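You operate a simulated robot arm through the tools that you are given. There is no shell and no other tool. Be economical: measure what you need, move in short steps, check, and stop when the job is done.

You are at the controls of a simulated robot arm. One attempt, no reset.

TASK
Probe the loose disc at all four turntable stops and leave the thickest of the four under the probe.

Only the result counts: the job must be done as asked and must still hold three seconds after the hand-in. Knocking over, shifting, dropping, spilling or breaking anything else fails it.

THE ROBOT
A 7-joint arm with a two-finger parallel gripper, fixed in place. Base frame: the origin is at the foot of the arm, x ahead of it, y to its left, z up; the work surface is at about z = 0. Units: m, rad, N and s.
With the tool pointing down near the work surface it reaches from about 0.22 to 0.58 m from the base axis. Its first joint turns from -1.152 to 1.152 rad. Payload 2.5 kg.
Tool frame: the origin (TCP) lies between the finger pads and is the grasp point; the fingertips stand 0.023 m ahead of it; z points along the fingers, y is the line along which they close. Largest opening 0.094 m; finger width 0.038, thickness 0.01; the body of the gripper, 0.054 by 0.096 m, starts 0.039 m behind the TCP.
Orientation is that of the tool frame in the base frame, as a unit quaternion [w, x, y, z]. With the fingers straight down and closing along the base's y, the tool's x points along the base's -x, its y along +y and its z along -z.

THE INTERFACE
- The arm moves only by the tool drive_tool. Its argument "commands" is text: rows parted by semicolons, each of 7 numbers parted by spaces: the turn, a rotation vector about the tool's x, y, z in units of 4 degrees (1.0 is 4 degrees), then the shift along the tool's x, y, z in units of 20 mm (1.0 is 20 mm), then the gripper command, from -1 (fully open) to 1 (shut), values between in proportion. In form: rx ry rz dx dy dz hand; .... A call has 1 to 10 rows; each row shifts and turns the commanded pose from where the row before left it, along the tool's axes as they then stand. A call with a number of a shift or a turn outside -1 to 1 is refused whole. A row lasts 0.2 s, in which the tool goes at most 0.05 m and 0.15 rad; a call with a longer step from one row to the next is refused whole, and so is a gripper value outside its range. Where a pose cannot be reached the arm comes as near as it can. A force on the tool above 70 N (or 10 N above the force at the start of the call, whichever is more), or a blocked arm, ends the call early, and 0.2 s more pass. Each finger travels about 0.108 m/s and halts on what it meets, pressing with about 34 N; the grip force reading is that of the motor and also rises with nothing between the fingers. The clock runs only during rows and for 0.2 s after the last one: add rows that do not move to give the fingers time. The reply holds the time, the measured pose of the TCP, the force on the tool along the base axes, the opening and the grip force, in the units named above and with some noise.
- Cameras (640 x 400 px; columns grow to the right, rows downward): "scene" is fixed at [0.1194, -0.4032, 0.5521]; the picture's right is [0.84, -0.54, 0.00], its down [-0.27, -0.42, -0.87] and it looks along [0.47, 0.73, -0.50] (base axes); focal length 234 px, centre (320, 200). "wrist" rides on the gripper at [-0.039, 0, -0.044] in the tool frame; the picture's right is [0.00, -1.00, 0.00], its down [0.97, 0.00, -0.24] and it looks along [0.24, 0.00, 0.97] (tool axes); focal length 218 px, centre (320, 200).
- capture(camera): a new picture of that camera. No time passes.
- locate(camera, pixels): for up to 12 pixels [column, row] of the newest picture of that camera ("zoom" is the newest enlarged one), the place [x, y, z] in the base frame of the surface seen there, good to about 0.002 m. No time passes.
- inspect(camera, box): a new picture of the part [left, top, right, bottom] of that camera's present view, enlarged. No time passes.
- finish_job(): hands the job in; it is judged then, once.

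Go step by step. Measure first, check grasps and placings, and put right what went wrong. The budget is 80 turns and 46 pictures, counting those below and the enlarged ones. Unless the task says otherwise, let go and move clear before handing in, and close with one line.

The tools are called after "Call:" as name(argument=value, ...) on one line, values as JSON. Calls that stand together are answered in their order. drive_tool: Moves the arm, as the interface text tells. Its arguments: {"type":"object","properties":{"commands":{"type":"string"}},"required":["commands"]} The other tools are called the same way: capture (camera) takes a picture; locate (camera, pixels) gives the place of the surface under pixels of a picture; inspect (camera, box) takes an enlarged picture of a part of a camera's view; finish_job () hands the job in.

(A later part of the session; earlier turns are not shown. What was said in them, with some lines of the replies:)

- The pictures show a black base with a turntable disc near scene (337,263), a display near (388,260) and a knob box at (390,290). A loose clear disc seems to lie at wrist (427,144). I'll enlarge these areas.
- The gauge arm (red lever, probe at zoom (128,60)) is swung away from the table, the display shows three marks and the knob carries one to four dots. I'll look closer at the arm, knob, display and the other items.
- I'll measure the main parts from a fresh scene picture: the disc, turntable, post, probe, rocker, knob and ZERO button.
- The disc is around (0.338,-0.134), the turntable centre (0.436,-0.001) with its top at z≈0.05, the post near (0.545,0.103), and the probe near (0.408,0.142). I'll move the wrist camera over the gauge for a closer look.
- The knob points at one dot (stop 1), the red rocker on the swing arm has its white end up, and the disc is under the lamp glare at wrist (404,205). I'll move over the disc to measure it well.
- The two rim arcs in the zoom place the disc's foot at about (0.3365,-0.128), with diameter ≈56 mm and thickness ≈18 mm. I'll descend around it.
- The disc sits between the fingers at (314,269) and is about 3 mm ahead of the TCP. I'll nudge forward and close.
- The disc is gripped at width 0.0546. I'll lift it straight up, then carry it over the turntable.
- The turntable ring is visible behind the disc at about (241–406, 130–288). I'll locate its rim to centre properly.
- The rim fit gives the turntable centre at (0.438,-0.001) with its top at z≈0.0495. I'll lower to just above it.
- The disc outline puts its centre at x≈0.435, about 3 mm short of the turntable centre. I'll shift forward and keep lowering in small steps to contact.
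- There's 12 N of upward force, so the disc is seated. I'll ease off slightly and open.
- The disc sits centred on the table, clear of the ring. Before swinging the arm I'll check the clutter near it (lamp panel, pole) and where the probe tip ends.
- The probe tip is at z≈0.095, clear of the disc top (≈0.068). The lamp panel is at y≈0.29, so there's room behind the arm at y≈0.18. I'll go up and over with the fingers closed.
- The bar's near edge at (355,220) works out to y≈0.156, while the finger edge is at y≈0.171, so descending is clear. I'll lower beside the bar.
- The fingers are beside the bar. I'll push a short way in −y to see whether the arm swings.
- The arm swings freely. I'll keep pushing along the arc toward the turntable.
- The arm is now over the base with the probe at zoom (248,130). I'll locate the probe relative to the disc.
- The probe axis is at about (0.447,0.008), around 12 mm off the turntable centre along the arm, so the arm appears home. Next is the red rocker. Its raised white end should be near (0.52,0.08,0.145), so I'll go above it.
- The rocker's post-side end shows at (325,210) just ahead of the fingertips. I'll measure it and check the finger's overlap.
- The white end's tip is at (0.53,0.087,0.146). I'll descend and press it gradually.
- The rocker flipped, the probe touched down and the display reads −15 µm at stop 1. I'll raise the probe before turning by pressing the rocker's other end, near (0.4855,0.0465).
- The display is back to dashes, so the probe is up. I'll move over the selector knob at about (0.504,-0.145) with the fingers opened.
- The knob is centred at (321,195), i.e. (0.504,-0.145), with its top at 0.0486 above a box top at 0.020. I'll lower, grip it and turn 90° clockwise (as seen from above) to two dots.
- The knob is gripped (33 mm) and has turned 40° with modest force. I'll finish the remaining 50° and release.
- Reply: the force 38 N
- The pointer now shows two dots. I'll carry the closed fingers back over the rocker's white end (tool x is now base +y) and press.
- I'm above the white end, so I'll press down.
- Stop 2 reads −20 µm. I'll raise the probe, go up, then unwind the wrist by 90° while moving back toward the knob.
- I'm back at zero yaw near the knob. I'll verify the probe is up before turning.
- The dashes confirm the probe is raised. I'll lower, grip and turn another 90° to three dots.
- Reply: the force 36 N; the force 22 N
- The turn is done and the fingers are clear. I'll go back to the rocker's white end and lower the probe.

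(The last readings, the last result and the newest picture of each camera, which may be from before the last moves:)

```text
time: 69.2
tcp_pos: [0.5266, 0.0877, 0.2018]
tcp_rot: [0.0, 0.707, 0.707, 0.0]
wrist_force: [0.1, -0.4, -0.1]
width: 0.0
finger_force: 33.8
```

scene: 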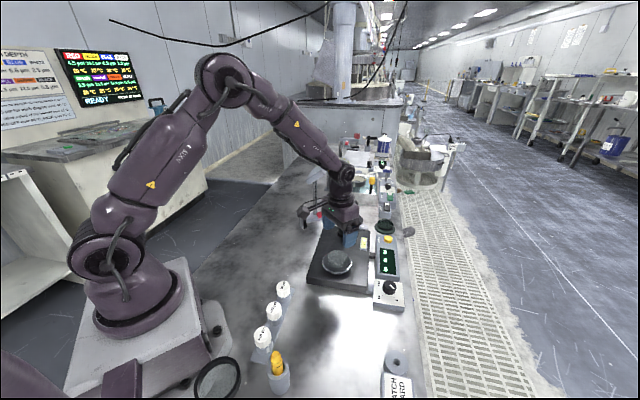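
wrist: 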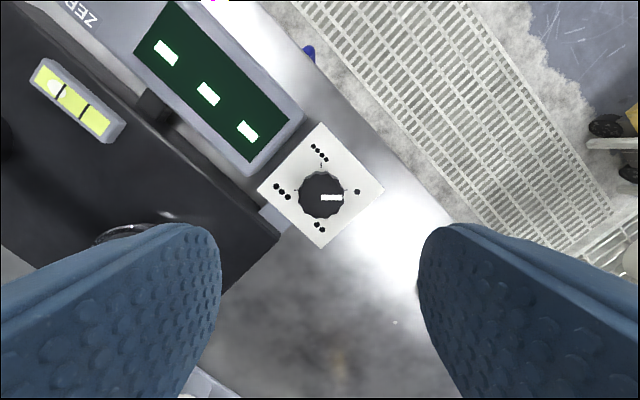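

Call:
drive_tool(commands="0 0 0 0 0 0.8 1;0 0 0 0 0 0.5 1;0 0 0 0 0 0.4 1;0 0 0 0 0 0.3 1;0 0 0 0 0 0 1;0 0 0 0 0 0 1")

Call:
inspect(camera="scene", box=[310, 180, 410, 300])

```text
time: 70.6
tcp_pos: [0.5272, 0.087, 0.1607]
tcp_rot: [0.0, 0.707, 0.707, 0.0]
wrist_force: [0.3, 0.2, -0.3]
width: 0.0001
finger_force: 34.1
```

```text
3.33 times, centred on (360, 240) of scene
```

zoom: 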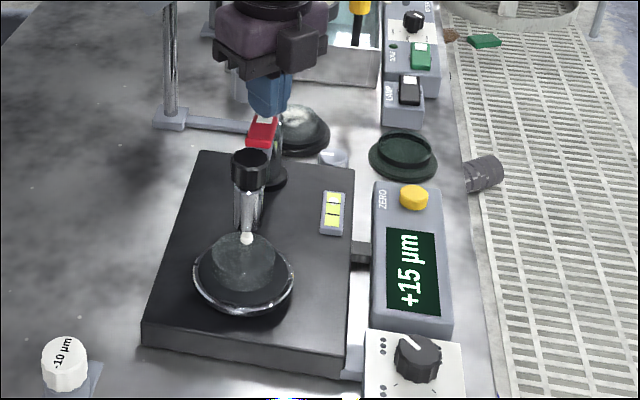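

Stop 3 reads +15 µm. I'll do the same cycle again for stop 4: raise, unwind and return to the knob.

Call:
drive_tool(commands="0 0 0 0 0 -1 1;0 0 0 0 0 -1 1;0 0 0 -0.66 -0.68 0 1;0 0 0 -0.66 -0.68 0 1;0 0 0 -0.66 -0.68 0 1;0 0 0 0 0 0.8 1;0 0 0 0 0 0.5 1;0 0 0 0 0 0.4 1;0 0 0 0 0 0.35 1;0 0 0 0 0 0 1")

Call:
drive_tool(commands="0 0 0 0 0 -1 1;0 0 0 0 0 -1 1;0 0 0 0 0 -1 1;0 0 0 -1 0.1 0 1;0 0 0 -1 0.1 0 1;0 0 0 -1 0.1 0 1;0 0 0 -1 0.1 0 1;0 0 0 -1 0.1 0 1;0 0 0 -1 0.1 0 1;0 0 0 -1 0.1 0 1")

Call:
drive_tool(commands="0 0 0 -0.9 0.1 0 0;0 0 0 -0.9 0.1 0 -0.4;0 0 -1 0 0 0 -0.4;0 0 -1 0 0 0 -0.4;0 0 -1 0 0 0 -0.4;0 0 -1 0 0 0 -0.4;0 0 -1 0 0 0 -0.4;0 0 -1 0 0 0 -0.4;0 0 -1 0 0 0 -0.4;0 0 -1 0 0 0 -0.4")

Call:
drive_tool(commands="0 0 -1 0 0 0 -0.4;0 0 -1 0 0 0 -0.4;0 0 -1 0 0 0 -0.4;0 0 -1 0 0 0 -0.4;0 0 -1 0 0 0 -0.4;0 0 -1 0 0 0 -0.4;0 0 -1 0 0 0 -0.4;0 0 -1 0 0 0 -0.4;0 0 -1 0 0 0 -0.4;0 0 -1 0 0 0 -0.4")

Call:
drive_tool(commands="0 0 -1 0 0 0 -0.4;0 0 -1 0 0 0 -0.4;0 0 -1 0 0 0 -0.4;0 0 -1 0 0 0 -0.4;0 0 -0.5 0 0 0 -0.4;0 0 0 0 0 0 -0.4")

Call:
inspect(camera="scene", box=[310, 210, 410, 310])

```text
time: 72.8
tcp_pos: [0.4865, 0.0489, 0.1605]
tcp_rot: [0.0, 0.707, 0.707, 0.0]
wrist_force: [-2.3, -2.7, 3.6]
width: 0.0
finger_force: 34.0
```

```text
time: 75.0
tcp_pos: [0.5008, -0.0914, 0.2197]
tcp_rot: [0.0, 0.707, 0.708, 0.0]
wrist_force: [0.0, 0.8, -0.3]
width: 0.0
finger_force: 33.6
```

```text
time: 77.2
tcp_pos: [0.5045, -0.1277, 0.2193]
tcp_rot: [0.0, 0.484, 0.875, -0.001]
wrist_force: [0.1, -0.3, 0.5]
width: 0.0659
finger_force: 0.0
```

```text
time: 79.4
tcp_pos: [0.5044, -0.1293, 0.2208]
tcp_rot: [-0.001, 0.157, 0.988, 0.0]
wrist_force: [0.8, -0.3, 0.6]
width: 0.0661
finger_force: 0.0
```

```text
time: 80.8
tcp_pos: [0.5045, -0.1279, 0.2196]
tcp_rot: [0.0, 0.0, 1.0, 0.001]
wrist_force: [-0.1, -0.2, -0.5]
width: 0.066
finger_force: 0.0
```

```text
4.00 times, centred on (360, 260) of scene
```

zoom: 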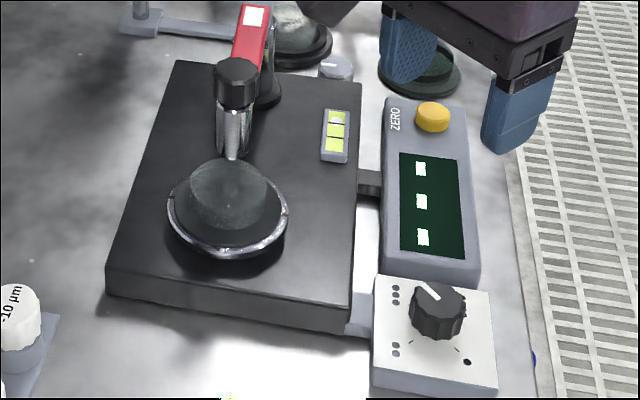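

The probe is up and the pointer is at three dots. I'll move onto the knob, grip it and turn 90° to four dots.

Call:
drive_tool(commands="0 0 0 -0.04 -0.84 0 -0.4;0 0 0 0 0 1 -0.4;0 0 0 0 0 1 -0.4;0 0 0 0 0 1 -0.4;0 0 0 0 0 1 -0.4;0 0 0 0 0 1 -0.4;0 0 0 0 0 1 -0.4;0 0 0 0 0 1 -0.4;0 0 0 0 0 1 -0.4;0 0 0 0 0 0.42 -0.4")

Call:
drive_tool(commands="0 0 0 0 0 0 1;0 0 0 0 0 0 1;0 0 0 0 0 0 1;0 0 1 0 0 0 1;0 0 1 0 0 0 1;0 0 1 0 0 0 1;0 0 1 0 0 0 1;0 0 1 0 0 0 1;0 0 1 0 0 0 1;0 0 1 0 0 0 1")

Call:
drive_tool(commands="0 0 1 0 0 0 1;0 0 1 0 0 0 1;0 0 1 0 0 0 1;0 0 1 0 0 0 1;0 0 1 0 0 0 1;0 0 1 0 0 0 1;0 0 1 0 0 0 1;0 0 1 0 0 0 1;0 0 1 0 0 0 1;0 0 1 0 0 0 1")

Call:
drive_tool(commands="0 0 1 0 0 0 1;0 0 1 0 0 0 1;0 0 1 0 0 0 1;0 0 1 0 0 0 1;0 0 1 0 0 0 1;0 0 0.5 0 0 0 1;0 0 0 0 0 0 1;0 0 0 0 0 0 -0.4;0 0 0 0 0 0 -0.4;0 0 0 0 0 -1 -0.4")

```text
time: 83.0
tcp_pos: [0.5043, -0.1452, 0.0511]
tcp_rot: [0.0, 0.0, 1.0, 0.0]
wrist_force: [-0.1, -0.3, -0.5]
width: 0.0656
finger_force: 0.1
```

```text
time: 85.2
tcp_pos: [0.5055, -0.1452, 0.0506]
tcp_rot: [-0.001, 0.242, 0.97, 0.0]
wrist_force: [-0.7, 5.4, -14.9]
width: 0.0328
finger_force: 44.9
```

```text
time: 87.4
tcp_pos: [0.5051, -0.1439, 0.0498]
tcp_rot: [0.0, 0.559, 0.829, 0.0]
wrist_force: [-8.9, 14.5, -1.0]
width: 0.0327
finger_force: 45.0
```

```text
time: 89.6
tcp_pos: [0.505, -0.146, 0.0715]
tcp_rot: [0.0, 0.707, 0.707, 0.0]
wrist_force: [-0.7, 0.6, -0.4]
width: 0.0657
finger_force: 0.0
```

The turn completed. I'll go back to the rocker and lower the probe.

Call:
drive_tool(commands="0 0 0 0 0 -1 -0.4;0 0 0 0 0 -1 -0.4;0 0 0 0 0 -1 0;0 0 0 0 0 -1 1;0 0 0 0 0 -1 1;0 0 0 0 0 -1 1;0 0 0 0.6 0 -0.45 1;0 0 0 1 0.1 0 1;0 0 0 1 0.1 0 1;0 0 0 1 0.1 0 1")

Call:
drive_tool(commands="0 0 0 1 0.1 0 1;0 0 0 1 0.1 0 1;0 0 0 1 0.1 0 1;0 0 0 1 0.1 0 1;0 0 0 1 0.1 0 1;0 0 0 1 0.1 0 1;0 0 0 1 0.1 0 1;0 0 0 1 0.07 0 1;0 0 0 0 0 0 1")

Call:
drive_tool(commands="0 0 0 0 0 0.8 1;0 0 0 0 0 0.5 1;0 0 0 0 0 0.4 1;0 0 0 0 0 0.3 1;0 0 0 0 0 0 1;0 0 0 0 0 0 1")

Call:
inspect(camera="scene", box=[310, 180, 410, 300])

```text
time: 91.8
tcp_pos: [0.5119, -0.0715, 0.1981]
tcp_rot: [0.0, 0.707, 0.707, 0.0]
wrist_force: [-0.2, 0.2, -0.4]
width: 0.0001
finger_force: 34.4
```

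```text
time: 93.8
tcp_pos: [0.5274, 0.0879, 0.2001]
tcp_rot: [0.0, 0.707, 0.707, 0.001]
wrist_force: [-0.1, -0.3, 0.2]
width: 0.0
finger_force: 33.9
```

```text
time: 95.2
tcp_pos: [0.5264, 0.0864, 0.1594]
tcp_rot: [0.001, 0.708, 0.707, 0.0]
wrist_force: [0.3, -0.6, -0.4]
width: 0.0
finger_force: 34.0
```

```text
3.33 times, centred on (360, 240) of scene
```

zoom: 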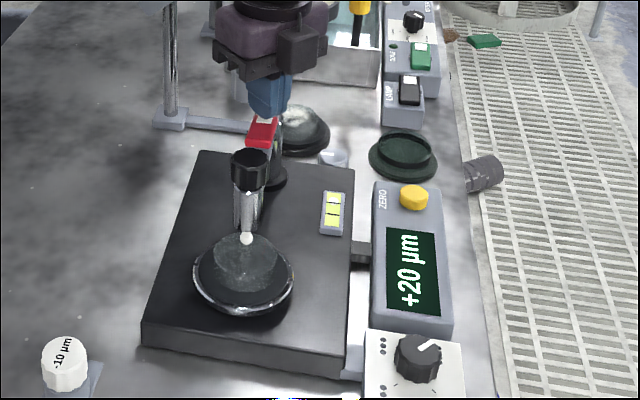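

The readings are −15, −20, +15 and +20 µm, so stop 4 is highest and is under the probe now. I'll lift clear, then check the wall poster and batch card for any sign convention.

Call:
drive_tool(commands="0 0 0 0 0 -1 1;0 0 0 0 0 -1 1;0 0 0 0 0 -1 1;0 0 0 0 0 -1 1;0 0 0 0 0 -1 1;0 0 0 -1 0 -0.5 1;0 0 0 -1 0 0 1;0 0 0 0 0 0 1")

Call:
inspect(camera="scene", box=[0, 40, 110, 110])

Call:
inspect(camera="scene", box=[360, 340, 430, 400])

Call:
inspect(camera="scene", box=[290, 180, 430, 320])

```text
time: 97.0
tcp_pos: [0.5265, 0.0466, 0.2709]
tcp_rot: [0.0, 0.707, 0.707, 0.0]
wrist_force: [1.1, -0.4, 0.8]
width: 0.0
finger_force: 34.4
```

```text
5.71 times, centred on (55, 75) of scene
```

zoom: 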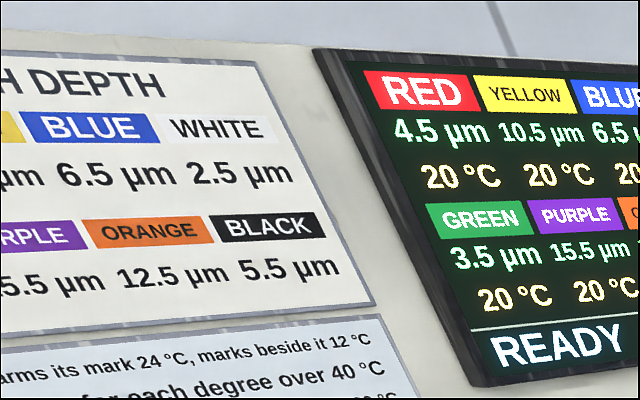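

```text
6.67 times, centred on (395, 370) of scene
```

zoom: 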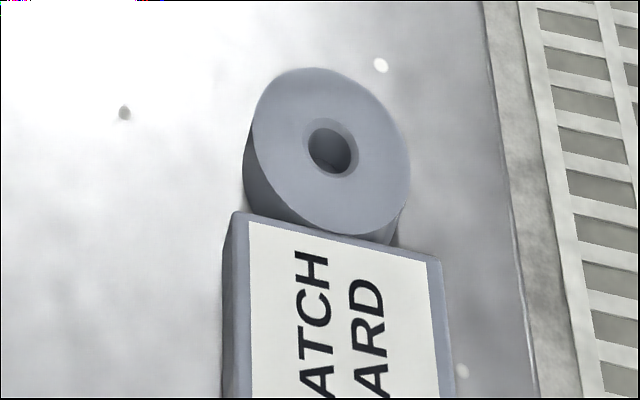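

```text
2.86 times, centred on (360, 250) of scene
```

zoom: 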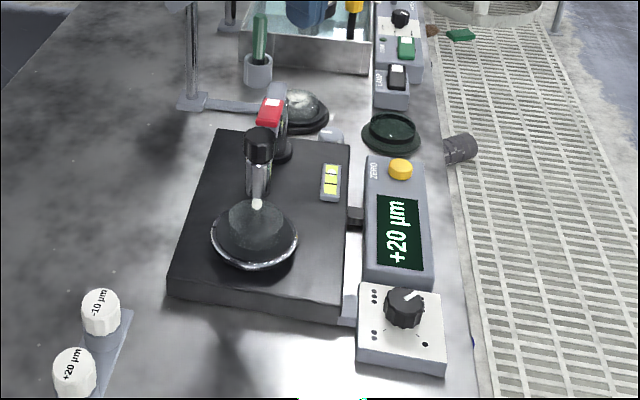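

The display still reads +20 µm at stop 4 with the probe down and the arm clear, so I'm handing in.

Call:
finish_job()

```text
The job is handed in.
```

I probed the loose disc at all four stops and left stop 4, the thickest reading at +20 µm, under the lowered probe. The other three read −15 µm (stop 1), −20 µm (stop 2) and +15 µm (stop 3). I took a higher reading to mean thicker, as nothing I could read stated the gauge's sign convention.
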